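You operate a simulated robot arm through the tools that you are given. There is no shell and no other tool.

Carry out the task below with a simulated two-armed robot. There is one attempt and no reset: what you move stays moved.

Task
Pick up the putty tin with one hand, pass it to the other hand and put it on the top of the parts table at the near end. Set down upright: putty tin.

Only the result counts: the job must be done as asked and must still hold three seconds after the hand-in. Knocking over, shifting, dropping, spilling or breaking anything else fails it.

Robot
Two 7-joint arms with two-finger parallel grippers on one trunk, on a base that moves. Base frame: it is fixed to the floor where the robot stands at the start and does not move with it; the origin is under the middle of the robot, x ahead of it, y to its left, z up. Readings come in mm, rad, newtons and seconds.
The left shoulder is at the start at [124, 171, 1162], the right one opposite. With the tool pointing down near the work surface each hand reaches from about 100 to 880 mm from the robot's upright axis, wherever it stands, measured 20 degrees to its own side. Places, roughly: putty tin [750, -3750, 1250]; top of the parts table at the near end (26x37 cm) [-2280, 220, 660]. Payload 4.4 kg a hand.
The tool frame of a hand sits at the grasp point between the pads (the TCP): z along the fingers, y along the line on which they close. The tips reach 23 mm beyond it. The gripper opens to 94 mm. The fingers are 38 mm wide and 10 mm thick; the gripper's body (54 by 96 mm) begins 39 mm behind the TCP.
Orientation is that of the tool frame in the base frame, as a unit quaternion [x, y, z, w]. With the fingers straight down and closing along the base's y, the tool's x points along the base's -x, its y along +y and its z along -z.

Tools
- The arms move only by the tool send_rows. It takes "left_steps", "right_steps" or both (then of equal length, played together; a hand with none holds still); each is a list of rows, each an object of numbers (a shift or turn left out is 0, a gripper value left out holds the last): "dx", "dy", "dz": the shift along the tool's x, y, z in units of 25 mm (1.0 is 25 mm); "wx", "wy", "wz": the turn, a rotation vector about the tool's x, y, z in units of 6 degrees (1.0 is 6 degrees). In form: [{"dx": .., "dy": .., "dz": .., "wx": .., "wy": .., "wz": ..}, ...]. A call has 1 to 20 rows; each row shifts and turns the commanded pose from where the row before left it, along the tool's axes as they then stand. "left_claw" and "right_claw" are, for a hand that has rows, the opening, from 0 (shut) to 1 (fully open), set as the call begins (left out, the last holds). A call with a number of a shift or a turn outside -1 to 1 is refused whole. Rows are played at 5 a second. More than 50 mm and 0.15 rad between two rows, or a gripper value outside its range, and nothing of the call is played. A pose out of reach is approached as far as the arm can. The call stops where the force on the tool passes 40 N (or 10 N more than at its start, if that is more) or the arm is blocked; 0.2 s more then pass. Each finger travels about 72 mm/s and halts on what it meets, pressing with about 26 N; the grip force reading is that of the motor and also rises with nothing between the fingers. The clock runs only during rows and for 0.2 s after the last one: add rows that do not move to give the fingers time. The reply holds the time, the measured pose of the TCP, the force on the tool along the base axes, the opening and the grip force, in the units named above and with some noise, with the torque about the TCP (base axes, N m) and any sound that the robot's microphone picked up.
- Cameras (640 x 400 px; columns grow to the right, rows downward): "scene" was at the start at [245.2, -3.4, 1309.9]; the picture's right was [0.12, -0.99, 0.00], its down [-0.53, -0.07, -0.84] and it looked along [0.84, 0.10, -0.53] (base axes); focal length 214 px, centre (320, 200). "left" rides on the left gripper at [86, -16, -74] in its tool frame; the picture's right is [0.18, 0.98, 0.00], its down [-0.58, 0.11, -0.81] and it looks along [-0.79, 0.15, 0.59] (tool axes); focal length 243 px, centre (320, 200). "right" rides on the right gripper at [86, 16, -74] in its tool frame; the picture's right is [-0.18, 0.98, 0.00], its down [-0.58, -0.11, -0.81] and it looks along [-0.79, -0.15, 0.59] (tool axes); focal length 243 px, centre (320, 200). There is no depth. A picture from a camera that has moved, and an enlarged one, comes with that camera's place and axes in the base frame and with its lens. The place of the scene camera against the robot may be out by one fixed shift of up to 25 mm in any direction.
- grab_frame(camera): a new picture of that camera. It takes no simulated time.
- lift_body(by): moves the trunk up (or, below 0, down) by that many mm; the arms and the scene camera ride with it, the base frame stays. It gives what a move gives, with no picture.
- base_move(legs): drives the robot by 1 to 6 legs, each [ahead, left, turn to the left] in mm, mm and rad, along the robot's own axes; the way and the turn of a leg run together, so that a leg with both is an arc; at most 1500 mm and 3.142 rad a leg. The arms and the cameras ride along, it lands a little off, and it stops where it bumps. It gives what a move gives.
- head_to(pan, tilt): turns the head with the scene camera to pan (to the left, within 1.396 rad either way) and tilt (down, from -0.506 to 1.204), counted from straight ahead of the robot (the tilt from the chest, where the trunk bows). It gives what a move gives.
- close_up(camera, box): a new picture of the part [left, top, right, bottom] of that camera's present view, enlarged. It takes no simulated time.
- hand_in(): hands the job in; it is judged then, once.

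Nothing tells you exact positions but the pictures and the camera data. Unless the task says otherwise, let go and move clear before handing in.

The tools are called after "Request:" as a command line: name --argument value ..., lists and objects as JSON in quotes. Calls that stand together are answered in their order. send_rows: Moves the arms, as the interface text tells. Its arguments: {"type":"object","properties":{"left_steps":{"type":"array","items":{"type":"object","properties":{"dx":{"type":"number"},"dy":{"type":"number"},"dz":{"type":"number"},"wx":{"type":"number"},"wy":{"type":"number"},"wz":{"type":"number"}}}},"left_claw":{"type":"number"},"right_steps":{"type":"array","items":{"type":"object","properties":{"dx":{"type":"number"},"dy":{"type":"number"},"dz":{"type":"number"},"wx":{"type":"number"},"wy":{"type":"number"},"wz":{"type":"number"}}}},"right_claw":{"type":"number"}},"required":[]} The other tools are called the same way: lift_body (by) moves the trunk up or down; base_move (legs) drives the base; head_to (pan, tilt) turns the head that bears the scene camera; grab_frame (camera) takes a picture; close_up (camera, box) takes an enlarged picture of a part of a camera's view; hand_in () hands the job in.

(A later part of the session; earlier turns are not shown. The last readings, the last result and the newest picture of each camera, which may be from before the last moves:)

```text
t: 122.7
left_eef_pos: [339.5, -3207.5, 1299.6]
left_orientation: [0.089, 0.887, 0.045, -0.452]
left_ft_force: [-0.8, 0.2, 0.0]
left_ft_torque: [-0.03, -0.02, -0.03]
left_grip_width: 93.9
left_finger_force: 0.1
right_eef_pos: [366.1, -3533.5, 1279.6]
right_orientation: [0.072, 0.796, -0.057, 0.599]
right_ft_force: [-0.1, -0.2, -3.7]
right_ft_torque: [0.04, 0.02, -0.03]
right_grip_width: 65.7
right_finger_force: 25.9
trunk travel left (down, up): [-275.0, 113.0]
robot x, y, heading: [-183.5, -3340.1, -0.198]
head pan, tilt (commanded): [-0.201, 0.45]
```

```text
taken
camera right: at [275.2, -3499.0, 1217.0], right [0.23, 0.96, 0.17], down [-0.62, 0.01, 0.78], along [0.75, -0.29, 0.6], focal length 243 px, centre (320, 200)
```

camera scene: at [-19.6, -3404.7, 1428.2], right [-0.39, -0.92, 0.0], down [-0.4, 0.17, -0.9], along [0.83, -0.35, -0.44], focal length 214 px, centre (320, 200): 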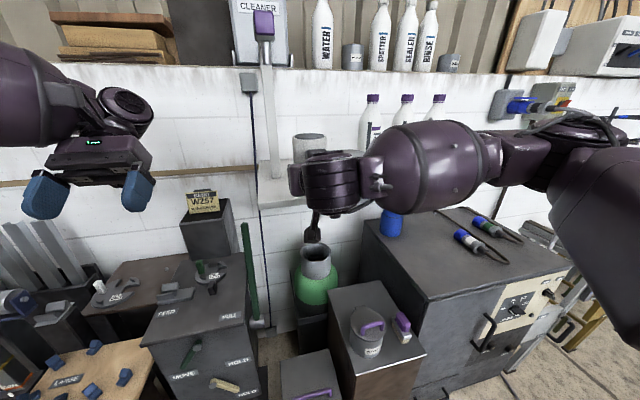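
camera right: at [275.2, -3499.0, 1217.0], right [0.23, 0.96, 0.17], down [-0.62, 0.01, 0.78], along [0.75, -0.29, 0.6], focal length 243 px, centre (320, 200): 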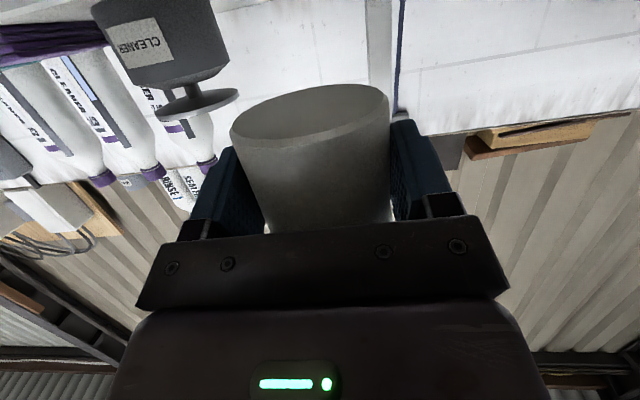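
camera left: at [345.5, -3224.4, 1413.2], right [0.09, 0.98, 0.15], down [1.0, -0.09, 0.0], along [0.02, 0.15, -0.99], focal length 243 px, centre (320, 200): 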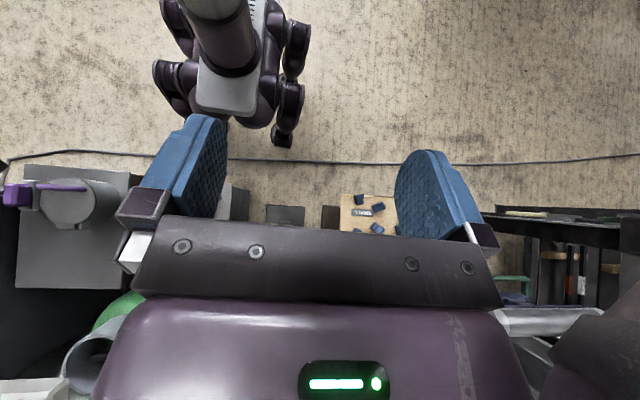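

The tin is free in front of the shelf, held low by the right hand with its upper part exposed. Now I bring the left hand to vertical and raise it, so it can take the tin's top from above.

Request:
send_rows --left_steps '[{"wy": -1}, {"wy": -1}, {"wy": -1}, {"wy": -1}, {"wy": -1}, {"wy": -1}, {"wy": -1}, {"wy": -1}, {"wy": -1}, {"dz": -0.85}, {"dz": -0.85}, {"dz": -0.85}, {"dz": -0.85}, {"dz": -0.85}, {"dz": -0.85}]' --left_claw 1.0

Request:
grab_frame --camera "left"

Request:
grab_frame --camera "scene"

```text
t: 125.9
left_eef_pos: [338.4, -3204.6, 1427.4]
left_orientation: [0.1, 0.995, 0.001, 0.001]
left_ft_force: [-0.5, 0.3, -0.4]
left_ft_torque: [0.0, -0.02, -0.02]
left_grip_width: 94.0
left_finger_force: 0.0
right_eef_pos: [364.5, -3533.7, 1280.3]
right_orientation: [0.072, 0.795, -0.056, 0.6]
right_ft_force: [0.2, 0.0, -4.3]
right_ft_torque: [0.0, 0.05, 0.0]
right_grip_width: 65.8
right_finger_force: 25.9
trunk travel left (down, up): [-275.0, 113.0]
robot x, y, heading: [-182.0, -3342.3, -0.199]
head pan, tilt (commanded): [-0.201, 0.45]
```

```text
taken
camera left: at [249.8, -3205.1, 1501.5], right [0.02, 1.0, 0.0], down [0.59, -0.01, 0.81], along [0.81, -0.01, -0.59], focal length 243 px, centre (320, 200)
```

left: 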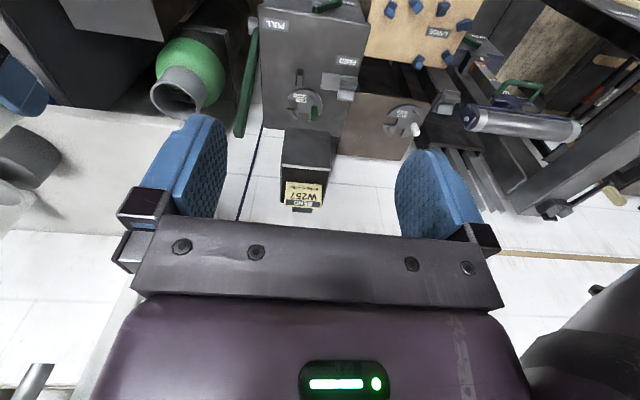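

```text
taken
camera scene: at [-20.5, -3405.1, 1428.4], right [-0.39, -0.92, 0.0], down [-0.4, 0.17, -0.9], along [0.83, -0.35, -0.43], focal length 214 px, centre (320, 200)
```

scene: 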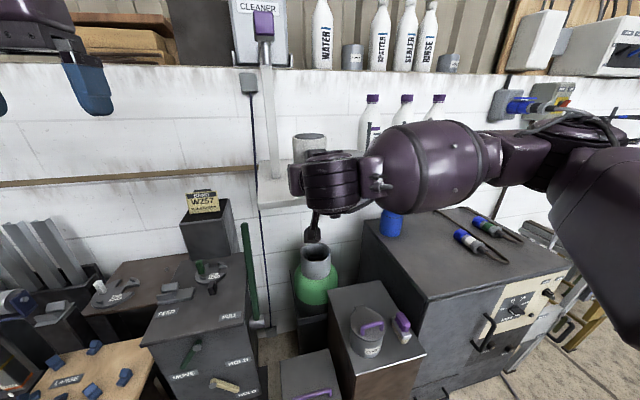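

The left hand is vertical at z 1427. I move it right to hover over the tin, stopping most of the way to look.

Request:
send_rows --left_steps '[{"dx": -0.287, "dy": -0.905, "dz": -0.029}, {"dx": -0.287, "dy": -0.905, "dz": -0.029}, {"dx": -0.287, "dy": -0.905, "dz": -0.029}, {"dx": -0.287, "dy": -0.905, "dz": -0.029}, {"dx": -0.287, "dy": -0.905, "dz": -0.029}, {"dx": -0.287, "dy": -0.905, "dz": -0.029}, {"dx": -0.287, "dy": -0.905, "dz": -0.029}, {"dx": -0.287, "dy": -0.905, "dz": -0.029}, {"dx": -0.287, "dy": -0.905, "dz": -0.029}, {"dx": -0.287, "dy": -0.905, "dz": -0.029}, {"dx": -0.287, "dy": -0.905, "dz": -0.029}]'

Request:
grab_frame --camera "left"

Request:
grab_frame --camera "scene"

```text
t: 128.3
left_eef_pos: [367.6, -3467.2, 1433.7]
left_orientation: [0.1, 0.995, 0.001, 0.0]
left_ft_force: [0.0, -0.3, -0.2]
left_ft_torque: [0.0, -0.04, 0.0]
left_grip_width: 93.8
left_finger_force: 0.0
right_eef_pos: [364.9, -3534.5, 1278.9]
right_orientation: [0.072, 0.795, -0.056, 0.599]
right_ft_force: [-0.6, -0.6, -4.7]
right_ft_torque: [0.01, 0.0, -0.03]
right_grip_width: 65.7
right_finger_force: 26.1
trunk travel left (down, up): [-275.0, 113.0]
robot x, y, heading: [-180.8, -3343.4, -0.197]
head pan, tilt (commanded): [-0.201, 0.45]
```

```text
taken
camera left: at [279.4, -3465.9, 1507.8], right [0.02, 1.0, 0.0], down [0.59, -0.01, 0.81], along [0.81, -0.01, -0.59], focal length 243 px, centre (320, 200)
```

left: 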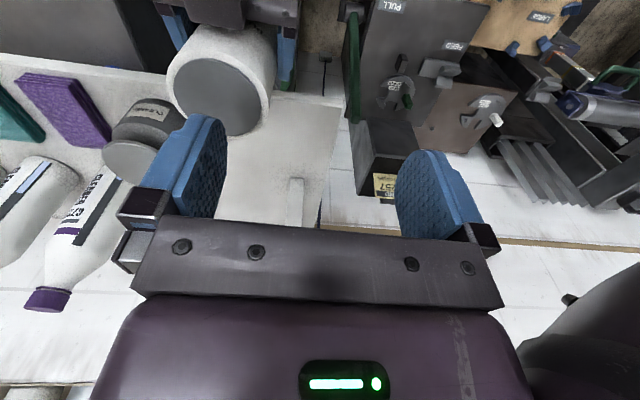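

```text
taken
camera scene: at [-19.5, -3406.0, 1428.1], right [-0.39, -0.92, 0.0], down [-0.4, 0.17, -0.9], along [0.83, -0.35, -0.44], focal length 214 px, centre (320, 200)
```

scene: 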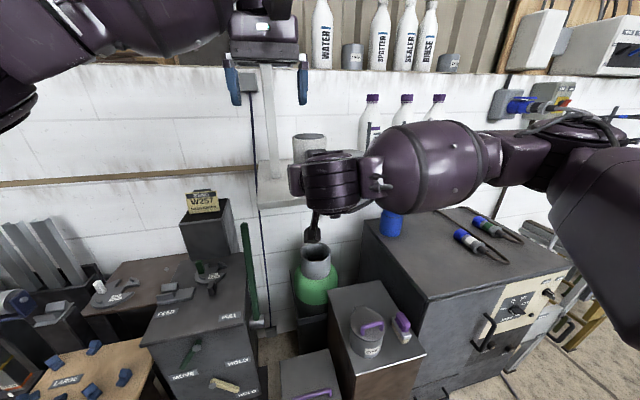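

Good: the left camera sees the tin's lid and the right fingers holding it low. I zoom to measure the lid position relative to the left hand.

Request:
close_up --camera "left" --box '[140, 0, 320, 150]'

```text
2.67 times, centred on (230, 75) of left
camera zoom: at [279.4, -3465.9, 1507.8], right [0.02, 1.0, 0.0], down [0.59, -0.01, 0.81], along [0.81, -0.01, -0.59], focal length 647 px, centre (560, 533)
```

zoom: 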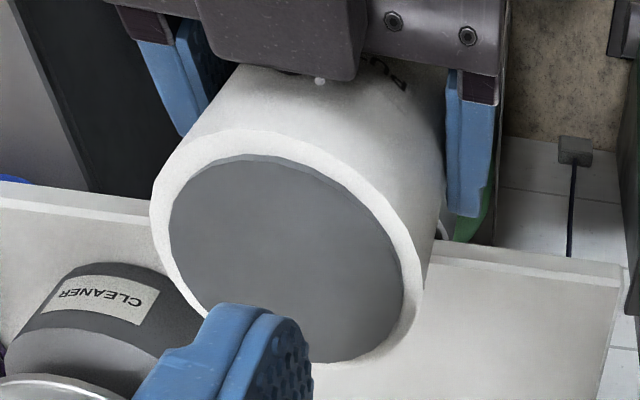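

The lid sits near (368, -3535) with rim z≈1355. I move the left hand the remaining 67 mm over it and check the alignment.

Request:
send_rows --left_steps '[{"dx": -0.185, "dy": -0.885}, {"dx": -0.185, "dy": -0.885}, {"dx": -0.185, "dy": -0.885}]'

Request:
grab_frame --camera "left"

Request:
grab_frame --camera "scene"

```text
t: 129.1
left_eef_pos: [366.6, -3534.2, 1433.2]
left_orientation: [0.1, 0.995, 0.001, 0.0]
left_ft_force: [0.0, -0.3, 0.1]
left_ft_torque: [0.03, 0.06, -0.01]
left_grip_width: 93.6
left_finger_force: 0.0
right_eef_pos: [365.8, -3536.2, 1278.9]
right_orientation: [0.072, 0.795, -0.056, 0.599]
right_ft_force: [0.2, -0.4, -4.7]
right_ft_torque: [-0.02, 0.01, 0.02]
right_grip_width: 65.4
right_finger_force: 25.8
trunk travel left (down, up): [-275.0, 113.0]
robot x, y, heading: [-183.7, -3338.2, -0.196]
head pan, tilt (commanded): [-0.201, 0.45]
```

```text
taken
camera left: at [279.2, -3534.4, 1507.3], right [0.02, 1.0, 0.0], down [0.59, -0.01, 0.81], along [0.81, -0.01, -0.59], focal length 243 px, centre (320, 200)
```

left: 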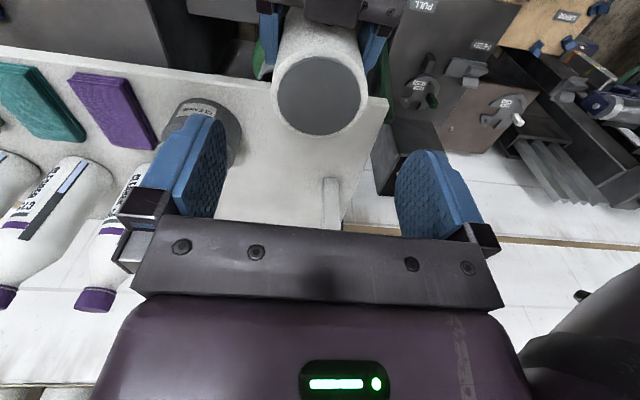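

```text
taken
camera scene: at [-19.9, -3406.4, 1428.2], right [-0.39, -0.92, 0.0], down [-0.4, 0.17, -0.9], along [0.83, -0.35, -0.44], focal length 214 px, centre (320, 200)
```

scene: 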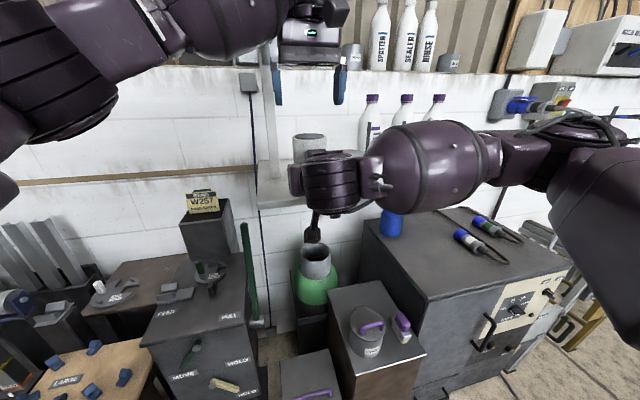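

The lid is centred laterally to within a millimetre. I descend 65 mm, check, then finish.

Request:
send_rows --left_steps '[{"dz": 0.65}, {"dz": 0.65}, {"dz": 0.65}, {"dz": 0.65}]'

Request:
grab_frame --camera "left"

Request:
close_up --camera "scene" --box '[220, 40, 420, 240]'

```text
t: 130.1
left_eef_pos: [368.0, -3534.3, 1368.5]
left_orientation: [0.101, 0.995, 0.0, 0.0]
left_ft_force: [-0.9, 0.1, 0.3]
left_ft_torque: [0.0, 0.0, 0.02]
left_grip_width: 94.3
left_finger_force: 0.0
right_eef_pos: [366.5, -3533.7, 1279.6]
right_orientation: [0.072, 0.796, -0.057, 0.599]
right_ft_force: [0.5, -0.1, -4.5]
right_ft_torque: [-0.03, 0.04, -0.01]
right_grip_width: 65.6
right_finger_force: 26.0
trunk travel left (down, up): [-275.0, 113.0]
robot x, y, heading: [-178.3, -3340.6, -0.198]
head pan, tilt (commanded): [-0.201, 0.45]
```

```text
taken
camera left: at [278.7, -3533.3, 1442.9], right [0.02, 1.0, 0.0], down [0.59, -0.01, 0.81], along [0.81, -0.01, -0.59], focal length 243 px, centre (320, 200)
```

left: 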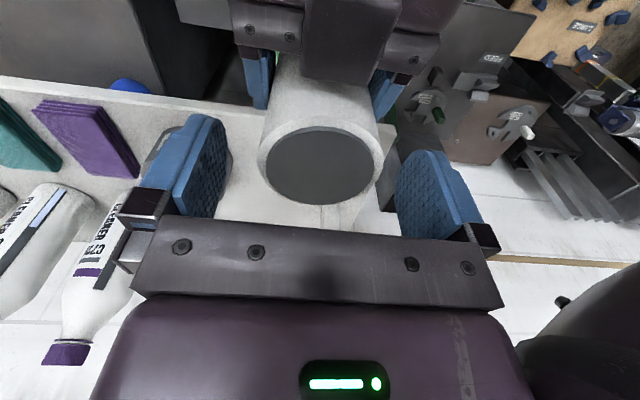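

```text
2.00 times, centred on (320, 140) of scene
camera zoom: at [-19.2, -3404.9, 1428.1], right [-0.39, -0.92, 0.0], down [-0.4, 0.17, -0.9], along [0.83, -0.35, -0.44], focal length 429 px, centre (320, 320)
```

zoom: 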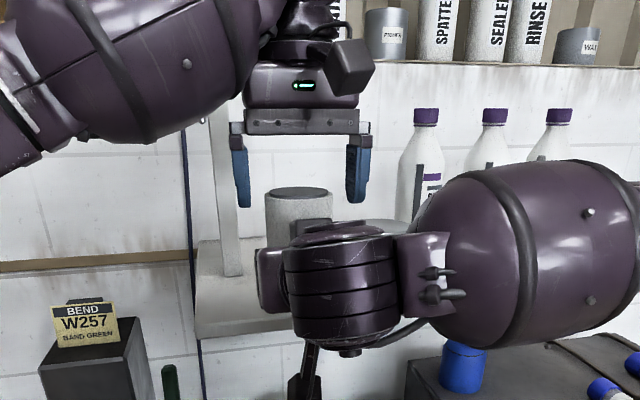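

Everything is as planned, with the left camera box well above the right wrist. I descend the last 27 mm and close the left gripper gently on the tin's top while the right still holds it.

Request:
send_rows --left_steps '[{"dz": 0.4}, {"dz": 0.4}, {"dz": 0.3}]'

Request:
grab_frame --camera "left"

```text
t: 130.9
left_eef_pos: [366.4, -3534.3, 1341.9]
left_orientation: [0.101, 0.995, -0.001, 0.001]
left_ft_force: [0.5, 0.3, 0.1]
left_ft_torque: [-0.02, -0.02, 0.01]
left_grip_width: 93.9
left_finger_force: 0.1
right_eef_pos: [366.2, -3533.3, 1278.6]
right_orientation: [0.072, 0.795, -0.057, 0.599]
right_ft_force: [-0.3, 0.1, -4.0]
right_ft_torque: [0.01, 0.02, -0.04]
right_grip_width: 65.9
right_finger_force: 26.0
trunk travel left (down, up): [-275.0, 113.0]
robot x, y, heading: [-184.1, -3340.7, -0.198]
head pan, tilt (commanded): [-0.201, 0.45]
```

```text
taken
camera left: at [279.5, -3533.4, 1416.1], right [0.02, 1.0, 0.0], down [0.59, -0.01, 0.81], along [0.81, -0.01, -0.59], focal length 243 px, centre (320, 200)
```

left: 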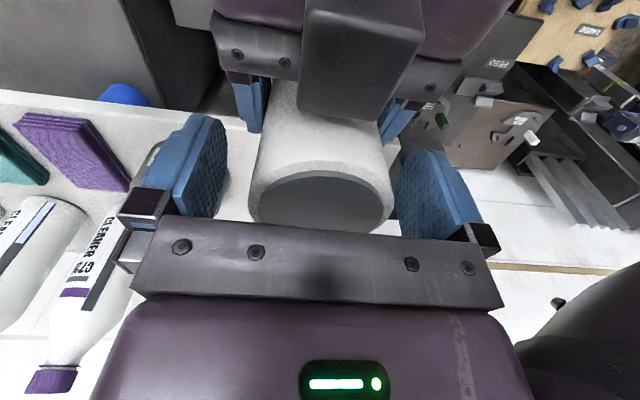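

Contact-free and centred. I close the left gripper.

Request:
send_rows --left_steps '[{"dz": 0}, {"dz": 0}, {"dz": 0}, {"dz": 0}, {"dz": 0}, {"dz": 0}]' --left_claw 0.0

Request:
grab_frame --camera "left"

```text
t: 132.3
left_eef_pos: [367.1, -3534.5, 1343.4]
left_orientation: [0.1, 0.995, 0.001, 0.0]
left_ft_force: [4.8, 13.4, -0.3]
left_ft_torque: [-0.23, -0.03, 0.02]
left_grip_width: 65.8
left_finger_force: 25.7
right_eef_pos: [366.4, -3534.8, 1279.8]
right_orientation: [0.073, 0.796, -0.057, 0.598]
right_ft_force: [-5.8, -13.5, -4.2]
right_ft_torque: [1.1, -0.2, -0.09]
right_grip_width: 65.5
right_finger_force: 26.2
trunk travel left (down, up): [-275.0, 113.0]
robot x, y, heading: [-181.9, -3340.3, -0.195]
head pan, tilt (commanded): [-0.201, 0.45]
```

```text
taken
camera left: at [279.6, -3533.2, 1416.1], right [0.01, 1.0, 0.0], down [0.59, -0.01, 0.81], along [0.81, -0.01, -0.59], focal length 243 px, centre (320, 200)
```

left: 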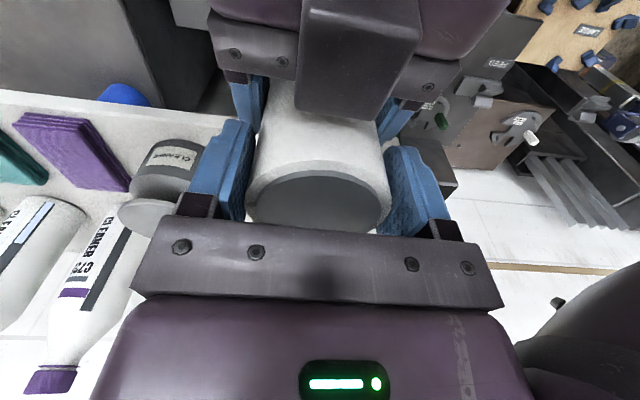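

Both hands hold the tin; there is ~14 N of sideways tension between them. I relieve it with a millimetre of left-hand motion before releasing the right.

Request:
send_rows --left_steps '[{"dy": 0.03}, {"dy": 0.03}, {"dy": 0}]'

```text
t: 133.1
left_eef_pos: [367.5, -3533.7, 1342.3]
left_orientation: [0.101, 0.995, 0.0, 0.0]
left_ft_force: [1.0, 1.6, 3.1]
left_ft_torque: [-0.26, -0.03, 0.38]
left_grip_width: 65.9
left_finger_force: 25.8
right_eef_pos: [366.0, -3532.2, 1278.9]
right_orientation: [0.071, 0.796, -0.056, 0.599]
right_ft_force: [0.1, -1.5, -7.5]
right_ft_torque: [0.36, -0.02, -0.38]
right_grip_width: 65.6
right_finger_force: 25.8
trunk travel left (down, up): [-275.0, 113.0]
robot x, y, heading: [-180.2, -3338.7, -0.198]
head pan, tilt (commanded): [-0.201, 0.45]
```

Tension is nearly zero. I open the right hand and watch that the left takes the weight.

Request:
send_rows --right_steps '[{"dz": 0}, {"dz": 0}, {"dz": 0}, {"dz": 0}]' --right_claw 1.0

Request:
grab_frame --camera "left"

Request:
grab_frame --camera "right"

```text
t: 134.1
left_eef_pos: [367.8, -3532.2, 1341.5]
left_orientation: [0.1, 0.995, 0.0, 0.0]
left_ft_force: [-0.2, 0.0, -1.0]
left_ft_torque: [0.01, 0.0, -0.02]
left_grip_width: 65.8
left_finger_force: 25.5
right_eef_pos: [365.1, -3533.4, 1279.9]
right_orientation: [0.072, 0.795, -0.056, 0.599]
right_ft_force: [-0.2, 0.8, -0.2]
right_ft_torque: [0.01, -0.02, 0.04]
right_grip_width: 94.1
right_finger_force: 0.1
trunk travel left (down, up): [-275.0, 113.0]
robot x, y, heading: [-181.9, -3339.2, -0.197]
head pan, tilt (commanded): [-0.201, 0.45]
```

```text
taken
camera left: at [279.8, -3531.3, 1415.7], right [0.02, 1.0, 0.0], down [0.59, -0.01, 0.81], along [0.81, -0.01, -0.59], focal length 243 px, centre (320, 200)
```

left: 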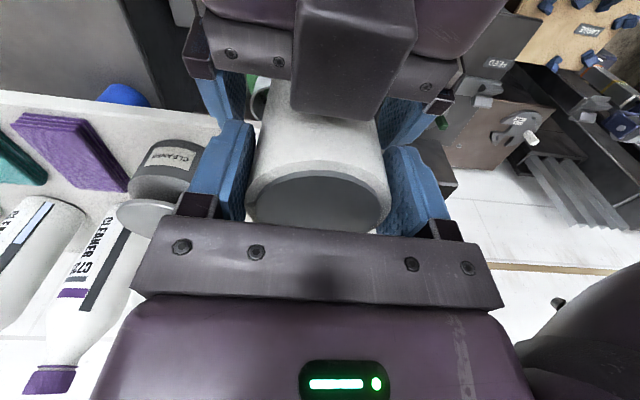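

```text
taken
camera right: at [275.4, -3498.9, 1217.0], right [0.23, 0.96, 0.17], down [-0.62, 0.01, 0.78], along [0.75, -0.29, 0.6], focal length 243 px, centre (320, 200)
```

right: 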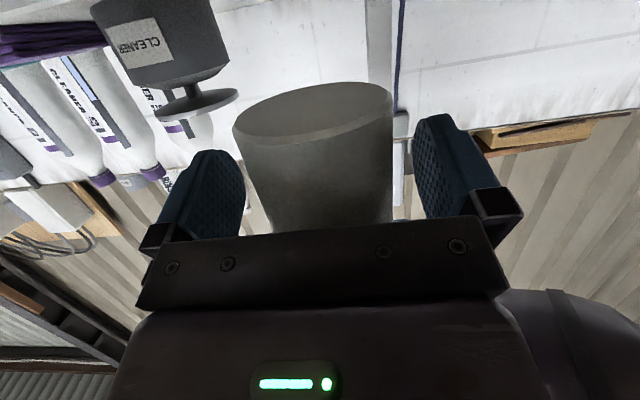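

The left reading shows little weight yet; I wait a moment and read again before moving anything.

Request:
send_rows --left_steps '[{"dz": 0}, {"dz": 0}, {"dz": 0}]'

Request:
close_up --camera "left" --box '[180, 60, 460, 240]'

```text
t: 134.9
left_eef_pos: [368.2, -3533.6, 1341.4]
left_orientation: [0.101, 0.995, 0.001, 0.0]
left_ft_force: [0.6, -0.7, 0.2]
left_ft_torque: [0.01, -0.01, -0.01]
left_grip_width: 65.7
left_finger_force: 25.5
right_eef_pos: [366.5, -3533.2, 1279.7]
right_orientation: [0.072, 0.796, -0.057, 0.598]
right_ft_force: [-0.5, -0.7, 0.3]
right_ft_torque: [-0.03, -0.02, -0.01]
right_grip_width: 94.0
right_finger_force: 0.0
trunk travel left (down, up): [-275.0, 113.0]
robot x, y, heading: [-178.6, -3339.1, -0.198]
head pan, tilt (commanded): [-0.201, 0.45]
```

```text
2.22 times, centred on (320, 150) of left
camera zoom: at [279.9, -3531.2, 1415.7], right [0.02, 1.0, 0.0], down [0.59, -0.01, 0.81], along [0.81, -0.01, -0.59], focal length 539 px, centre (320, 311)
```

zoom: 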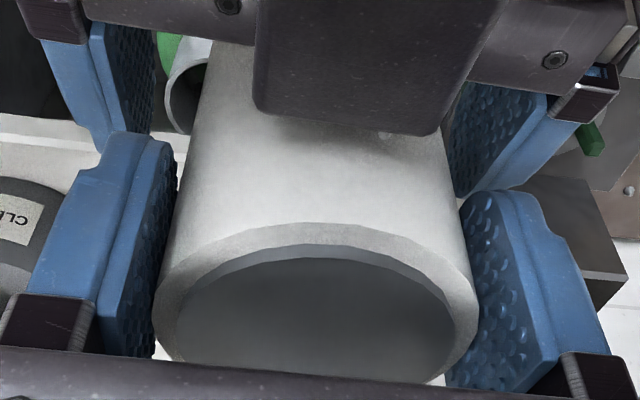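

Neither hand reads the tin's weight, which is odd; the left grip is firm (65.7 mm, 25.5 N) though. I test by raising the left hand 4 mm slowly.

Request:
send_rows --left_steps '[{"dz": -0.08}, {"dz": -0.08}, {"dz": 0}]'

Request:
grab_frame --camera "right"

Request:
close_up --camera "left" --box '[180, 60, 460, 240]'

Request:
close_up --camera "scene" --box '[220, 60, 420, 260]'

```text
t: 135.7
left_eef_pos: [368.2, -3531.3, 1346.2]
left_orientation: [0.1, 0.995, 0.0, 0.0]
left_ft_force: [-0.4, -0.4, -4.7]
left_ft_torque: [-0.01, 0.04, -0.02]
left_grip_width: 65.8
left_finger_force: 26.5
right_eef_pos: [365.1, -3534.1, 1280.1]
right_orientation: [0.071, 0.795, -0.056, 0.599]
right_ft_force: [0.7, 0.8, -0.9]
right_ft_torque: [-0.02, -0.01, -0.01]
right_grip_width: 94.1
right_finger_force: 0.0
trunk travel left (down, up): [-275.0, 113.0]
robot x, y, heading: [-182.6, -3339.4, -0.195]
head pan, tilt (commanded): [-0.201, 0.45]
```

```text
taken
camera right: at [275.4, -3498.9, 1216.9], right [0.23, 0.96, 0.17], down [-0.62, 0.01, 0.78], along [0.75, -0.29, 0.6], focal length 243 px, centre (320, 200)
```

right: 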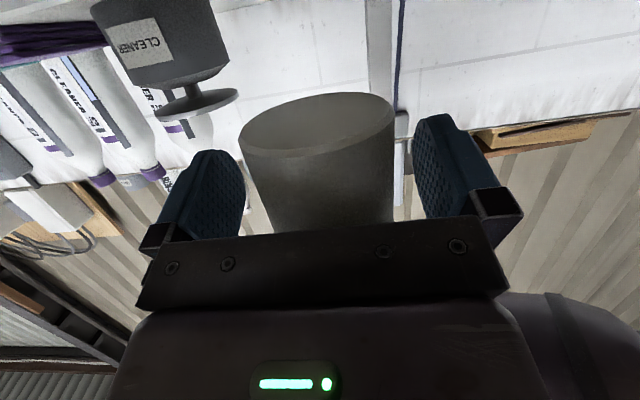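

```text
2.22 times, centred on (320, 150) of left
camera zoom: at [280.2, -3530.8, 1420.4], right [0.02, 1.0, 0.0], down [0.59, -0.01, 0.81], along [0.81, -0.01, -0.59], focal length 539 px, centre (320, 311)
```

zoom: 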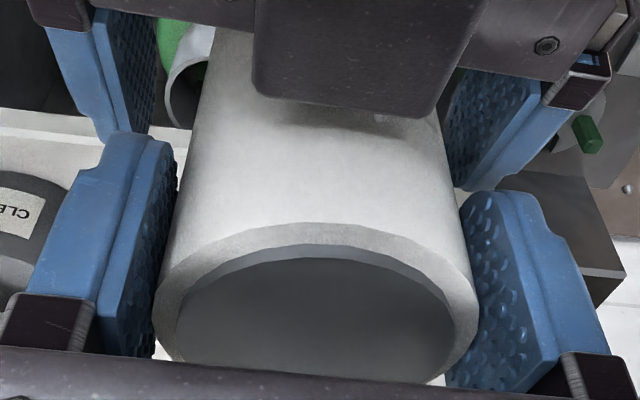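

```text
2.00 times, centred on (320, 160) of scene
camera zoom: at [-19.5, -3404.8, 1428.2], right [-0.39, -0.92, 0.0], down [-0.4, 0.17, -0.9], along [0.83, -0.35, -0.44], focal length 429 px, centre (320, 280)
```

zoom: 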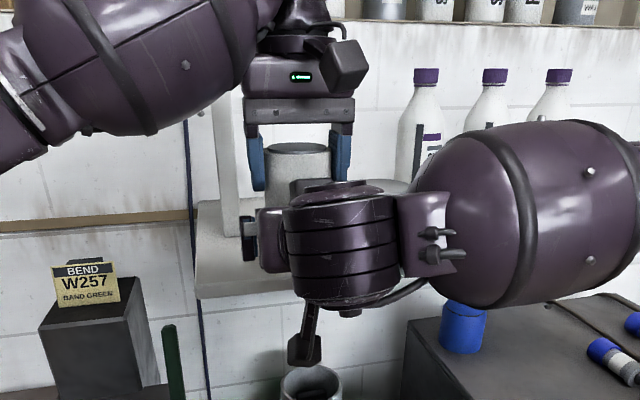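

The left hand now carries the full weight (−4.7 N) and the tin moves with it without slipping. I withdraw the right hand straight back.

Request:
send_rows --right_steps '[{"dx": 0.055, "dy": 0.003, "dz": -0.19}, {"dx": 0.11, "dy": 0.007, "dz": -0.385}, {"dx": 0.11, "dy": 0.007, "dz": -0.385}, {"dx": 0.16, "dy": 0.01, "dz": -0.577}, {"dx": 0.16, "dy": 0.01, "dz": -0.577}, {"dx": 0.16, "dy": 0.01, "dz": -0.577}, {"dx": 0.16, "dy": 0.01, "dz": -0.577}, {"dx": 0.16, "dy": 0.01, "dz": -0.577}]'

Request:
grab_frame --camera "left"

Request:
grab_frame --camera "scene"

```text
t: 137.5
left_eef_pos: [370.8, -3527.7, 1346.1]
left_orientation: [0.098, 0.995, -0.001, -0.001]
left_ft_force: [1.5, 1.8, -3.9]
left_ft_torque: [-0.06, 0.05, 0.03]
left_grip_width: 65.7
left_finger_force: 25.7
right_eef_pos: [270.8, -3512.3, 1278.4]
right_orientation: [0.069, 0.796, -0.058, 0.598]
right_ft_force: [1.5, -0.4, -3.5]
right_ft_torque: [-0.02, -0.2, 0.03]
right_grip_width: 94.1
right_finger_force: 0.0
trunk travel left (down, up): [-275.0, 113.0]
robot x, y, heading: [-177.3, -3337.0, -0.199]
head pan, tilt (commanded): [-0.201, 0.45]
```

```text
taken
camera left: at [283.5, -3527.9, 1419.3], right [0.01, 1.0, 0.0], down [0.59, -0.01, 0.81], along [0.81, -0.01, -0.59], focal length 243 px, centre (320, 200)
```

left: 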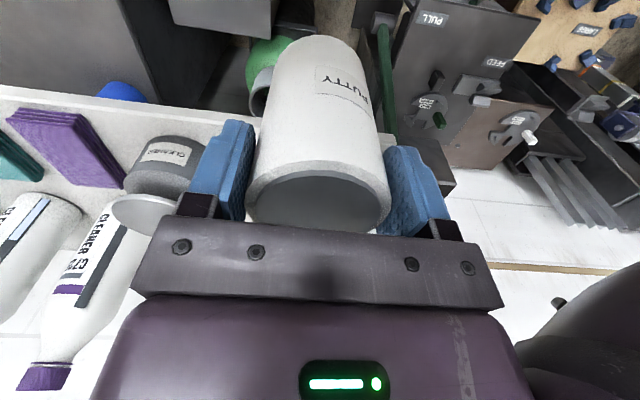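

```text
taken
camera scene: at [-17.3, -3402.7, 1427.5], right [-0.39, -0.92, 0.0], down [-0.4, 0.17, -0.9], along [0.83, -0.35, -0.44], focal length 214 px, centre (320, 200)
```

scene: 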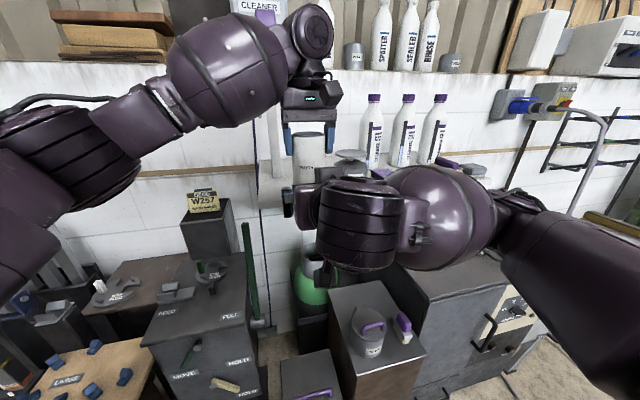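

The left hand holds the tin alone. The right arm looks tightly folded near my body, so I move it out to the right.

Request:
send_rows --right_steps '[{"dy": -0.5}, {"dy": -0.8}, {"dy": -0.8}, {"dy": -0.8}, {"dy": -0.8}, {"dy": -0.8}, {"dy": -0.8}, {"dy": -0.5}]'

Request:
grab_frame --camera "scene"

```text
t: 139.3
left_eef_pos: [367.2, -3531.4, 1346.7]
left_orientation: [0.101, 0.995, 0.0, 0.0]
left_ft_force: [0.0, -0.1, -4.0]
left_ft_torque: [-0.01, 0.0, -0.01]
left_grip_width: 65.7
left_finger_force: 26.2
right_eef_pos: [278.4, -3650.7, 1287.1]
right_orientation: [0.072, 0.796, -0.057, 0.599]
right_ft_force: [-0.3, -0.6, 0.1]
right_ft_torque: [-0.02, -0.01, -0.01]
right_grip_width: 93.9
right_finger_force: 0.0
right hand out of reach, approached as far as the arm can: row 1, 2, 3, 4, 5, 6
trunk travel left (down, up): [-275.0, 113.0]
robot x, y, heading: [-184.1, -3340.9, -0.203]
head pan, tilt (commanded): [-0.201, 0.45]
```

```text
taken
camera scene: at [-19.6, -3404.9, 1428.2], right [-0.39, -0.92, 0.0], down [-0.4, 0.17, -0.9], along [0.83, -0.35, -0.44], focal length 214 px, centre (320, 200)
```

scene: 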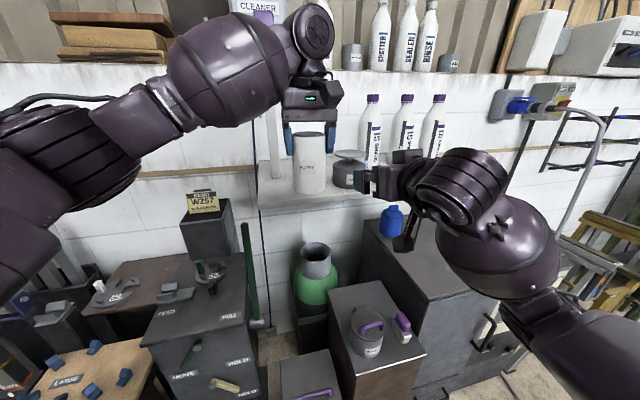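

The right arm is clear and the left hand holds the tin steadily. Before the long drive I test a short base move backward and check the tin for slip.

Request:
base_move --legs '[[-60, 0, 0]]'

Request:
grab_frame --camera "left"

```text
t: 140.3
left_eef_pos: [309.8, -3520.5, 1348.4]
left_orientation: [0.1, 0.995, 0.0, 0.001]
left_ft_force: [-1.2, 0.2, -3.5]
left_ft_torque: [-0.02, 0.01, 0.0]
left_grip_width: 66.0
left_finger_force: 25.6
right_eef_pos: [219.6, -3641.1, 1288.1]
right_orientation: [0.071, 0.795, -0.056, 0.6]
right_ft_force: [-1.2, -0.2, 0.5]
right_ft_torque: [0.02, 0.01, 0.0]
right_grip_width: 94.2
right_finger_force: 0.1
trunk travel left (down, up): [-275.0, 113.0]
robot x, y, heading: [-235.3, -3324.9, -0.197]
head pan, tilt (commanded): [-0.201, 0.45]
```

```text
taken
camera left: at [221.6, -3519.0, 1421.3], right [0.02, 1.0, 0.0], down [0.59, -0.01, 0.81], along [0.81, -0.01, -0.59], focal length 243 px, centre (320, 200)
```

left: 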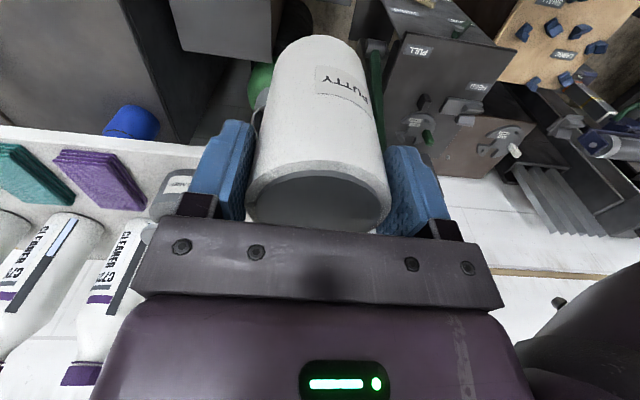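

No slip from the base move. I back off another 300 mm to the open aisle and check again.

Request:
base_move --legs '[[-300, 0, 0]]'

Request:
grab_frame --camera "left"

Request:
head_to --pan 1.3 --tilt 0.35

Request:
grab_frame --camera "scene"

```text
t: 142.3
left_eef_pos: [22.1, -3462.9, 1346.1]
left_orientation: [0.098, 0.995, 0.0, 0.001]
left_ft_force: [-0.2, 0.2, -3.5]
left_ft_torque: [-0.01, 0.0, -0.02]
left_grip_width: 65.6
left_finger_force: 26.0
right_eef_pos: [-67.1, -3583.3, 1286.9]
right_orientation: [0.071, 0.795, -0.056, 0.6]
right_ft_force: [0.2, 0.7, 0.1]
right_ft_torque: [0.01, 0.01, 0.01]
right_grip_width: 94.2
right_finger_force: 0.1
trunk travel left (down, up): [-275.0, 113.0]
robot x, y, heading: [-529.6, -3269.1, -0.195]
head pan, tilt (commanded): [-0.201, 0.45]
```

```text
taken
camera left: at [-65.8, -3461.2, 1420.7], right [0.01, 1.0, 0.0], down [0.59, -0.01, 0.81], along [0.81, -0.01, -0.59], focal length 243 px, centre (320, 200)
```

left: 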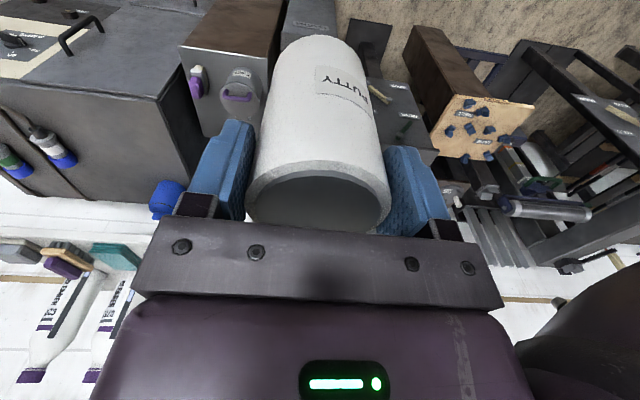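

```text
t: 143.9
left_eef_pos: [22.3, -3461.6, 1347.3]
left_orientation: [0.098, 0.995, 0.0, 0.0]
left_ft_force: [-0.5, 0.1, -4.8]
left_ft_torque: [0.02, -0.01, 0.02]
left_grip_width: 65.8
left_finger_force: 25.8
right_eef_pos: [-66.5, -3581.6, 1287.5]
right_orientation: [0.071, 0.796, -0.056, 0.598]
right_ft_force: [0.7, -1.0, -1.0]
right_ft_torque: [-0.02, 0.0, -0.03]
right_grip_width: 93.9
right_finger_force: 0.0
trunk travel left (down, up): [-275.0, 113.0]
robot x, y, heading: [-532.6, -3270.3, -0.194]
head pan, tilt (commanded): [1.3, 0.351]
```

```text
taken
camera scene: at [-407.8, -3217.1, 1437.5], right [0.89, -0.45, 0.0], down [-0.15, -0.31, -0.94], along [0.42, 0.84, -0.34], focal length 214 px, centre (320, 200)
```

scene: 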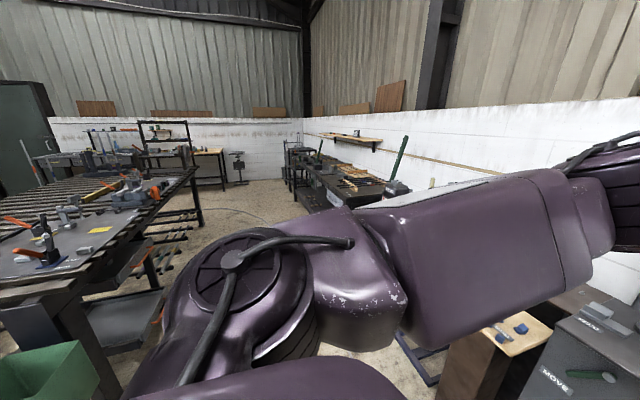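

The tin sits unchanged in the grip. I turn left about 1.59 rad to face back down the aisle, then check.

Request:
base_move --legs '[[0, 0, 1.59]]'

Request:
head_to --pan 0.0 --tilt 0.35

Request:
grab_frame --camera "scene"

Request:
grab_frame --camera "left"

```text
t: 148.1
left_eef_pos: [-330.9, -2721.4, 1345.4]
left_orientation: [-0.628, 0.778, 0.0, 0.0]
left_ft_force: [0.0, 0.9, -5.1]
left_ft_torque: [-0.02, 0.02, -0.01]
left_grip_width: 65.5
left_finger_force: 25.6
right_eef_pos: [-211.3, -2812.9, 1287.5]
right_orientation: [-0.509, 0.616, 0.381, 0.465]
right_ft_force: [0.3, -0.5, 0.6]
right_ft_torque: [0.02, 0.02, 0.0]
right_grip_width: 93.9
right_finger_force: 0.1
trunk travel left (down, up): [-275.0, 113.0]
robot x, y, heading: [-529.8, -3271.0, 1.365]
head pan, tilt (commanded): [1.3, 0.351]
```

```text
t: 149.6
left_eef_pos: [-330.5, -2721.0, 1345.7]
left_orientation: [-0.629, 0.778, 0.0, 0.0]
left_ft_force: [0.3, -1.0, -4.5]
left_ft_torque: [0.0, -0.01, 0.01]
left_grip_width: 65.6
left_finger_force: 26.0
right_eef_pos: [-212.5, -2814.3, 1288.4]
right_orientation: [-0.508, 0.616, 0.381, 0.466]
right_ft_force: [0.4, -0.2, -0.2]
right_ft_torque: [-0.03, 0.03, 0.02]
right_grip_width: 94.3
right_finger_force: 0.1
trunk travel left (down, up): [-275.0, 113.0]
robot x, y, heading: [-531.6, -3271.1, 1.365]
head pan, tilt (commanded): [0.0, 0.351]
```

```text
taken
camera scene: at [-489.8, -3119.5, 1437.4], right [0.98, -0.21, 0.0], down [-0.07, -0.34, -0.94], along [0.19, 0.92, -0.34], focal length 214 px, centre (320, 200)
```

scene: 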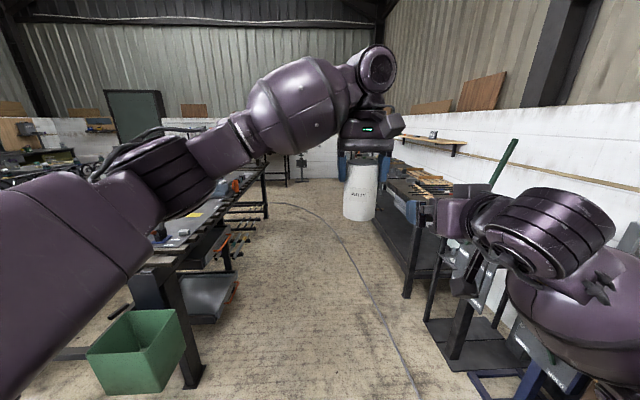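

```text
taken
camera left: at [-332.2, -2810.3, 1420.5], right [-1.0, 0.03, 0.0], down [0.02, 0.59, 0.81], along [0.02, 0.81, -0.59], focal length 243 px, centre (320, 200)
```

left: 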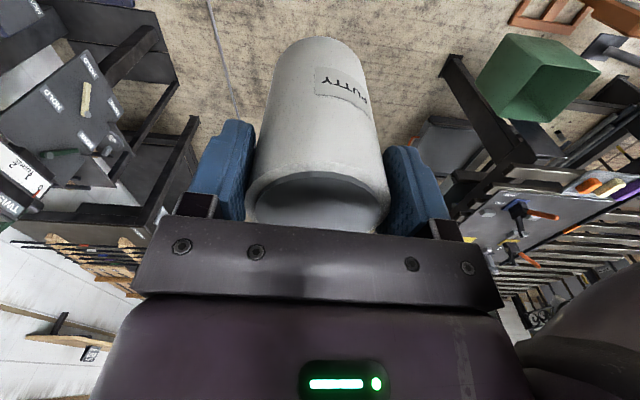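

The aisle is clear and the tin still sits firmly. I drive down the aisle, keeping to its middle.

Request:
base_move --legs '[[900, -130, 0.026], [700, 0, 0]]'

Request:
grab_frame --camera "left"

Request:
grab_frame --camera "scene"

```text
t: 157.7
left_eef_pos: [61.5, -1180.5, 1345.6]
left_orientation: [-0.643, 0.766, -0.001, 0.0]
left_ft_force: [-0.5, -0.1, -3.8]
left_ft_torque: [-0.02, -0.02, 0.02]
left_grip_width: 65.8
left_finger_force: 25.6
right_eef_pos: [183.4, -1267.0, 1287.0]
right_orientation: [-0.52, 0.606, 0.39, 0.458]
right_ft_force: [0.5, 1.2, -0.9]
right_ft_torque: [-0.03, -0.04, -0.03]
right_grip_width: 94.0
right_finger_force: 0.2
trunk travel left (down, up): [-275.0, 113.0]
robot x, y, heading: [-116.2, -1737.1, 1.4]
head pan, tilt (commanded): [0.0, 0.351]
```

```text
taken
camera left: at [62.2, -1269.0, 1420.4], right [-1.0, -0.01, 0.0], down [-0.01, 0.59, 0.81], along [-0.01, 0.81, -0.59], focal length 243 px, centre (320, 200)
```

left: 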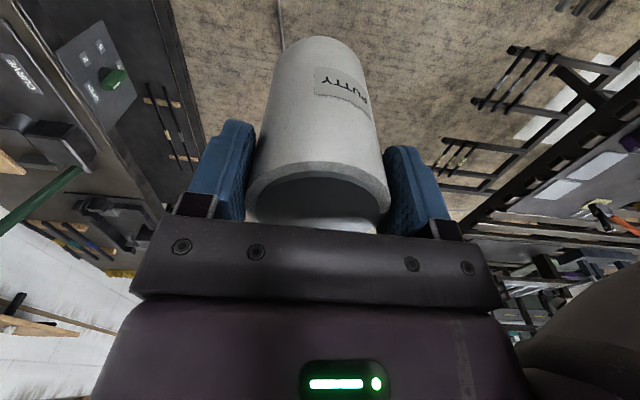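

```text
taken
camera scene: at [-84.1, -1584.0, 1437.4], right [0.99, -0.17, 0.0], down [-0.06, -0.34, -0.94], along [0.16, 0.93, -0.34], focal length 214 px, centre (320, 200)
```

scene: 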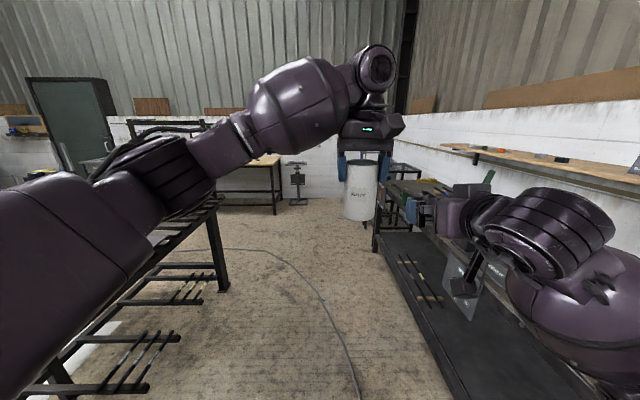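

The tin is steady at the halfway point. I continue 1500 mm down the aisle.

Request:
base_move --legs '[[1500, 0, 0]]'

Request:
grab_frame --camera "left"

Request:
grab_frame --camera "scene"

Request:
head_to --pan 1.0 --tilt 0.1

Request:
grab_frame --camera "scene"

```text
t: 165.1
left_eef_pos: [260.9, 296.4, 1347.3]
left_orientation: [-0.658, 0.753, 0.001, 0.0]
left_ft_force: [-0.7, -0.4, -4.9]
left_ft_torque: [-0.02, -0.04, -0.01]
left_grip_width: 65.7
left_finger_force: 26.0
right_eef_pos: [386.6, 213.8, 1287.3]
right_orientation: [-0.532, 0.596, 0.398, 0.45]
right_ft_force: [0.4, 0.6, -0.3]
right_ft_torque: [-0.01, 0.04, -0.06]
right_grip_width: 93.9
right_finger_force: 0.1
trunk travel left (down, up): [-275.0, 113.0]
robot x, y, heading: [107.5, -265.3, 1.442]
head pan, tilt (commanded): [0.0, 0.351]
```

```text
taken
camera left: at [265.8, 207.5, 1420.4], right [-1.0, -0.05, 0.0], down [-0.03, 0.59, 0.81], along [-0.04, 0.81, -0.59], focal length 243 px, centre (320, 200)
```

left: 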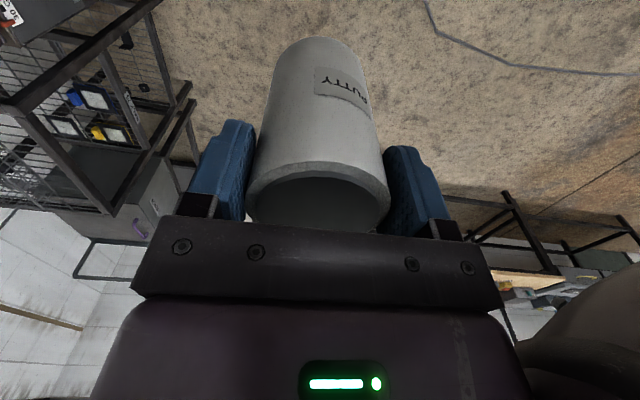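

```text
taken
camera scene: at [131.7, -113.2, 1437.4], right [0.99, -0.13, 0.0], down [-0.04, -0.34, -0.94], along [0.12, 0.93, -0.34], focal length 214 px, centre (320, 200)
```

scene: 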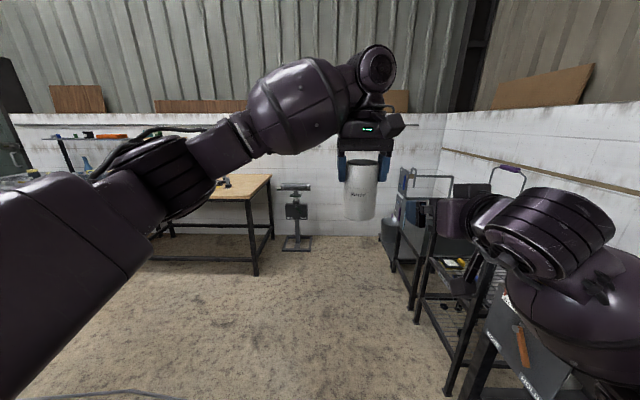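

```text
t: 166.3
left_eef_pos: [261.3, 294.5, 1347.1]
left_orientation: [-0.658, 0.753, 0.0, 0.0]
left_ft_force: [0.5, -0.4, -4.5]
left_ft_torque: [-0.01, 0.0, -0.01]
left_grip_width: 65.7
left_finger_force: 25.6
right_eef_pos: [386.0, 214.1, 1287.1]
right_orientation: [-0.532, 0.596, 0.399, 0.45]
right_ft_force: [0.3, -0.2, -0.6]
right_ft_torque: [0.01, 0.0, 0.0]
right_grip_width: 93.8
right_finger_force: 0.1
trunk travel left (down, up): [-275.0, 113.0]
robot x, y, heading: [106.8, -268.3, 1.439]
head pan, tilt (commanded): [1.0, 0.099]
```

```text
taken
camera scene: at [49.3, -146.3, 1460.8], right [0.65, 0.76, 0.0], down [0.08, -0.06, -0.99], along [-0.76, 0.64, -0.1], focal length 214 px, centre (320, 200)
```

scene: 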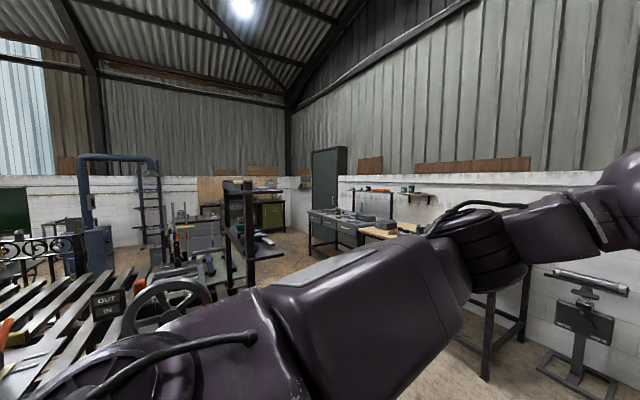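

The tin remains firm. The parts table should be near pixel (193,260), beyond the end of the long table; I zoom in to see it.

Request:
close_up --camera "scene" --box '[80, 150, 340, 312]'

Request:
head_to --pan 1.35 --tilt 0.3

Request:
grab_frame --camera "scene"

```text
2.46 times, centred on (210, 231) of scene
camera zoom: at [49.3, -146.3, 1460.8], right [0.65, 0.76, 0.0], down [0.08, -0.06, -0.99], along [-0.76, 0.64, -0.1], focal length 528 px, centre (591, 124)
```

zoom: 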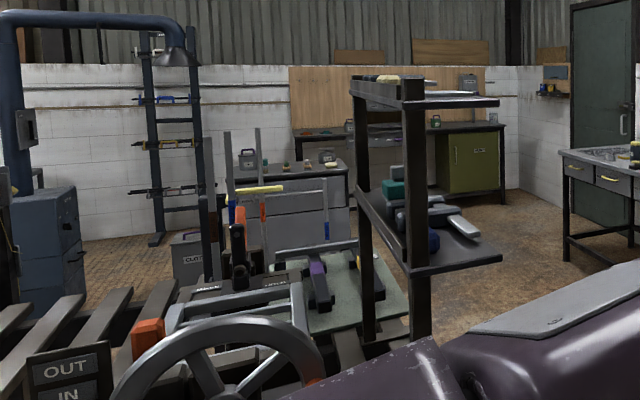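

```text
t: 167.2
left_eef_pos: [261.5, 295.1, 1345.7]
left_orientation: [-0.659, 0.752, 0.001, 0.0]
left_ft_force: [0.3, -0.7, -4.0]
left_ft_torque: [-0.01, 0.0, 0.02]
left_grip_width: 65.8
left_finger_force: 26.5
right_eef_pos: [384.1, 213.9, 1287.6]
right_orientation: [-0.532, 0.596, 0.399, 0.451]
right_ft_force: [-0.2, 0.7, -0.3]
right_ft_torque: [0.02, 0.03, -0.02]
right_grip_width: 93.8
right_finger_force: 0.0
trunk travel left (down, up): [-275.0, 113.0]
robot x, y, heading: [105.4, -267.8, 1.443]
head pan, tilt (commanded): [1.349, 0.3]
```

```text
taken
camera scene: at [31.9, -173.4, 1442.2], right [0.35, 0.94, 0.0], down [0.28, -0.1, -0.96], along [-0.9, 0.33, -0.3], focal length 214 px, centre (320, 200)
```

scene: 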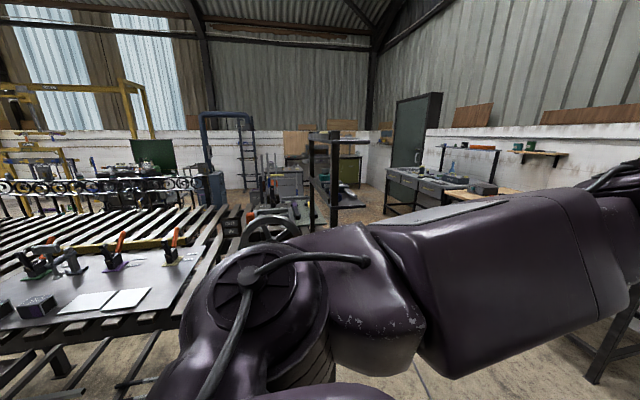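

The parts table lies behind the end of the long gate table, beside a dark two-tier rack; I must go around the free floor on its far side. I drive ahead ~950 mm and then turn left to face that way.

Request:
base_move --legs '[[950, 0, 0], [0, 0, 1.35]]'

Request:
head_to --pan 0.0 --tilt 0.35

Request:
grab_frame --camera "scene"

Request:
grab_frame --camera "left"

```text
t: 175.4
left_eef_pos: [-271.1, 972.1, 1346.5]
left_orientation: [0.981, -0.195, 0.0, 0.001]
left_ft_force: [1.0, 0.0, -3.3]
left_ft_torque: [-0.02, 0.0, 0.01]
left_grip_width: 65.7
left_finger_force: 25.9
right_eef_pos: [-160.7, 1070.9, 1288.5]
right_orientation: [0.785, -0.146, -0.591, -0.113]
right_ft_force: [-0.2, 0.5, -0.9]
right_ft_torque: [-0.04, 0.0, 0.01]
right_grip_width: 94.2
right_finger_force: 0.1
trunk travel left (down, up): [-275.0, 113.0]
robot x, y, heading: [232.1, 679.4, 2.756]
head pan, tilt (commanded): [1.349, 0.3]
```

```text
t: 176.9
left_eef_pos: [-271.6, 973.3, 1346.8]
left_orientation: [0.981, -0.194, -0.001, 0.0]
left_ft_force: [-0.8, 0.4, -4.8]
left_ft_torque: [0.01, -0.01, 0.01]
left_grip_width: 65.7
left_finger_force: 26.4
right_eef_pos: [-160.0, 1073.7, 1287.6]
right_orientation: [0.785, -0.147, -0.591, -0.113]
right_ft_force: [-0.5, -0.9, -1.5]
right_ft_torque: [0.01, -0.03, 0.02]
right_grip_width: 94.1
right_finger_force: 0.1
trunk travel left (down, up): [-275.0, 113.0]
robot x, y, heading: [232.0, 679.9, 2.75]
head pan, tilt (commanded): [0.0, 0.351]
```

```text
taken
camera scene: at [80.0, 729.1, 1437.4], right [0.38, 0.93, 0.0], down [0.32, -0.13, -0.94], along [-0.87, 0.35, -0.34], focal length 214 px, centre (320, 200)
```

scene: 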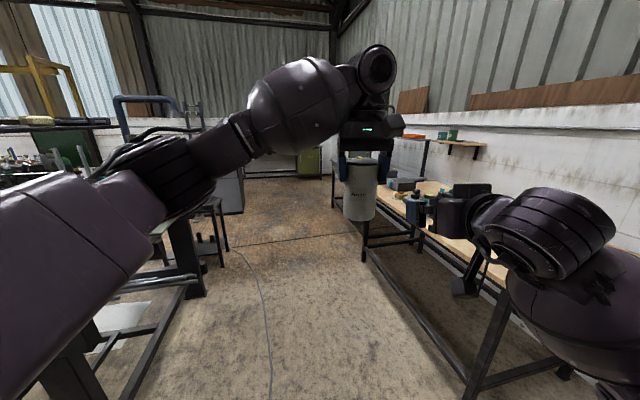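

```text
taken
camera left: at [-184.7, 954.6, 1420.4], right [-0.2, -0.98, 0.0], down [-0.58, 0.12, 0.81], along [-0.79, 0.16, -0.59], focal length 243 px, centre (320, 200)
```

left: 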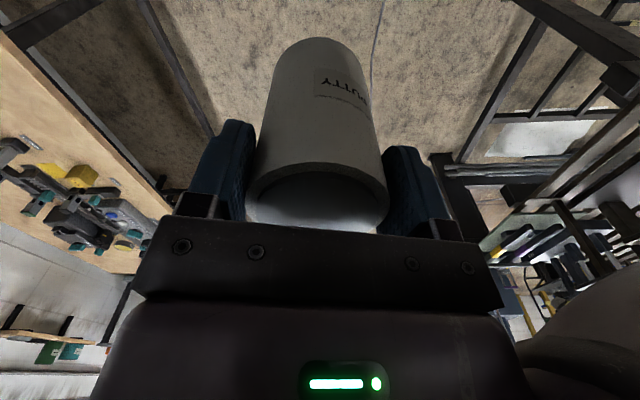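

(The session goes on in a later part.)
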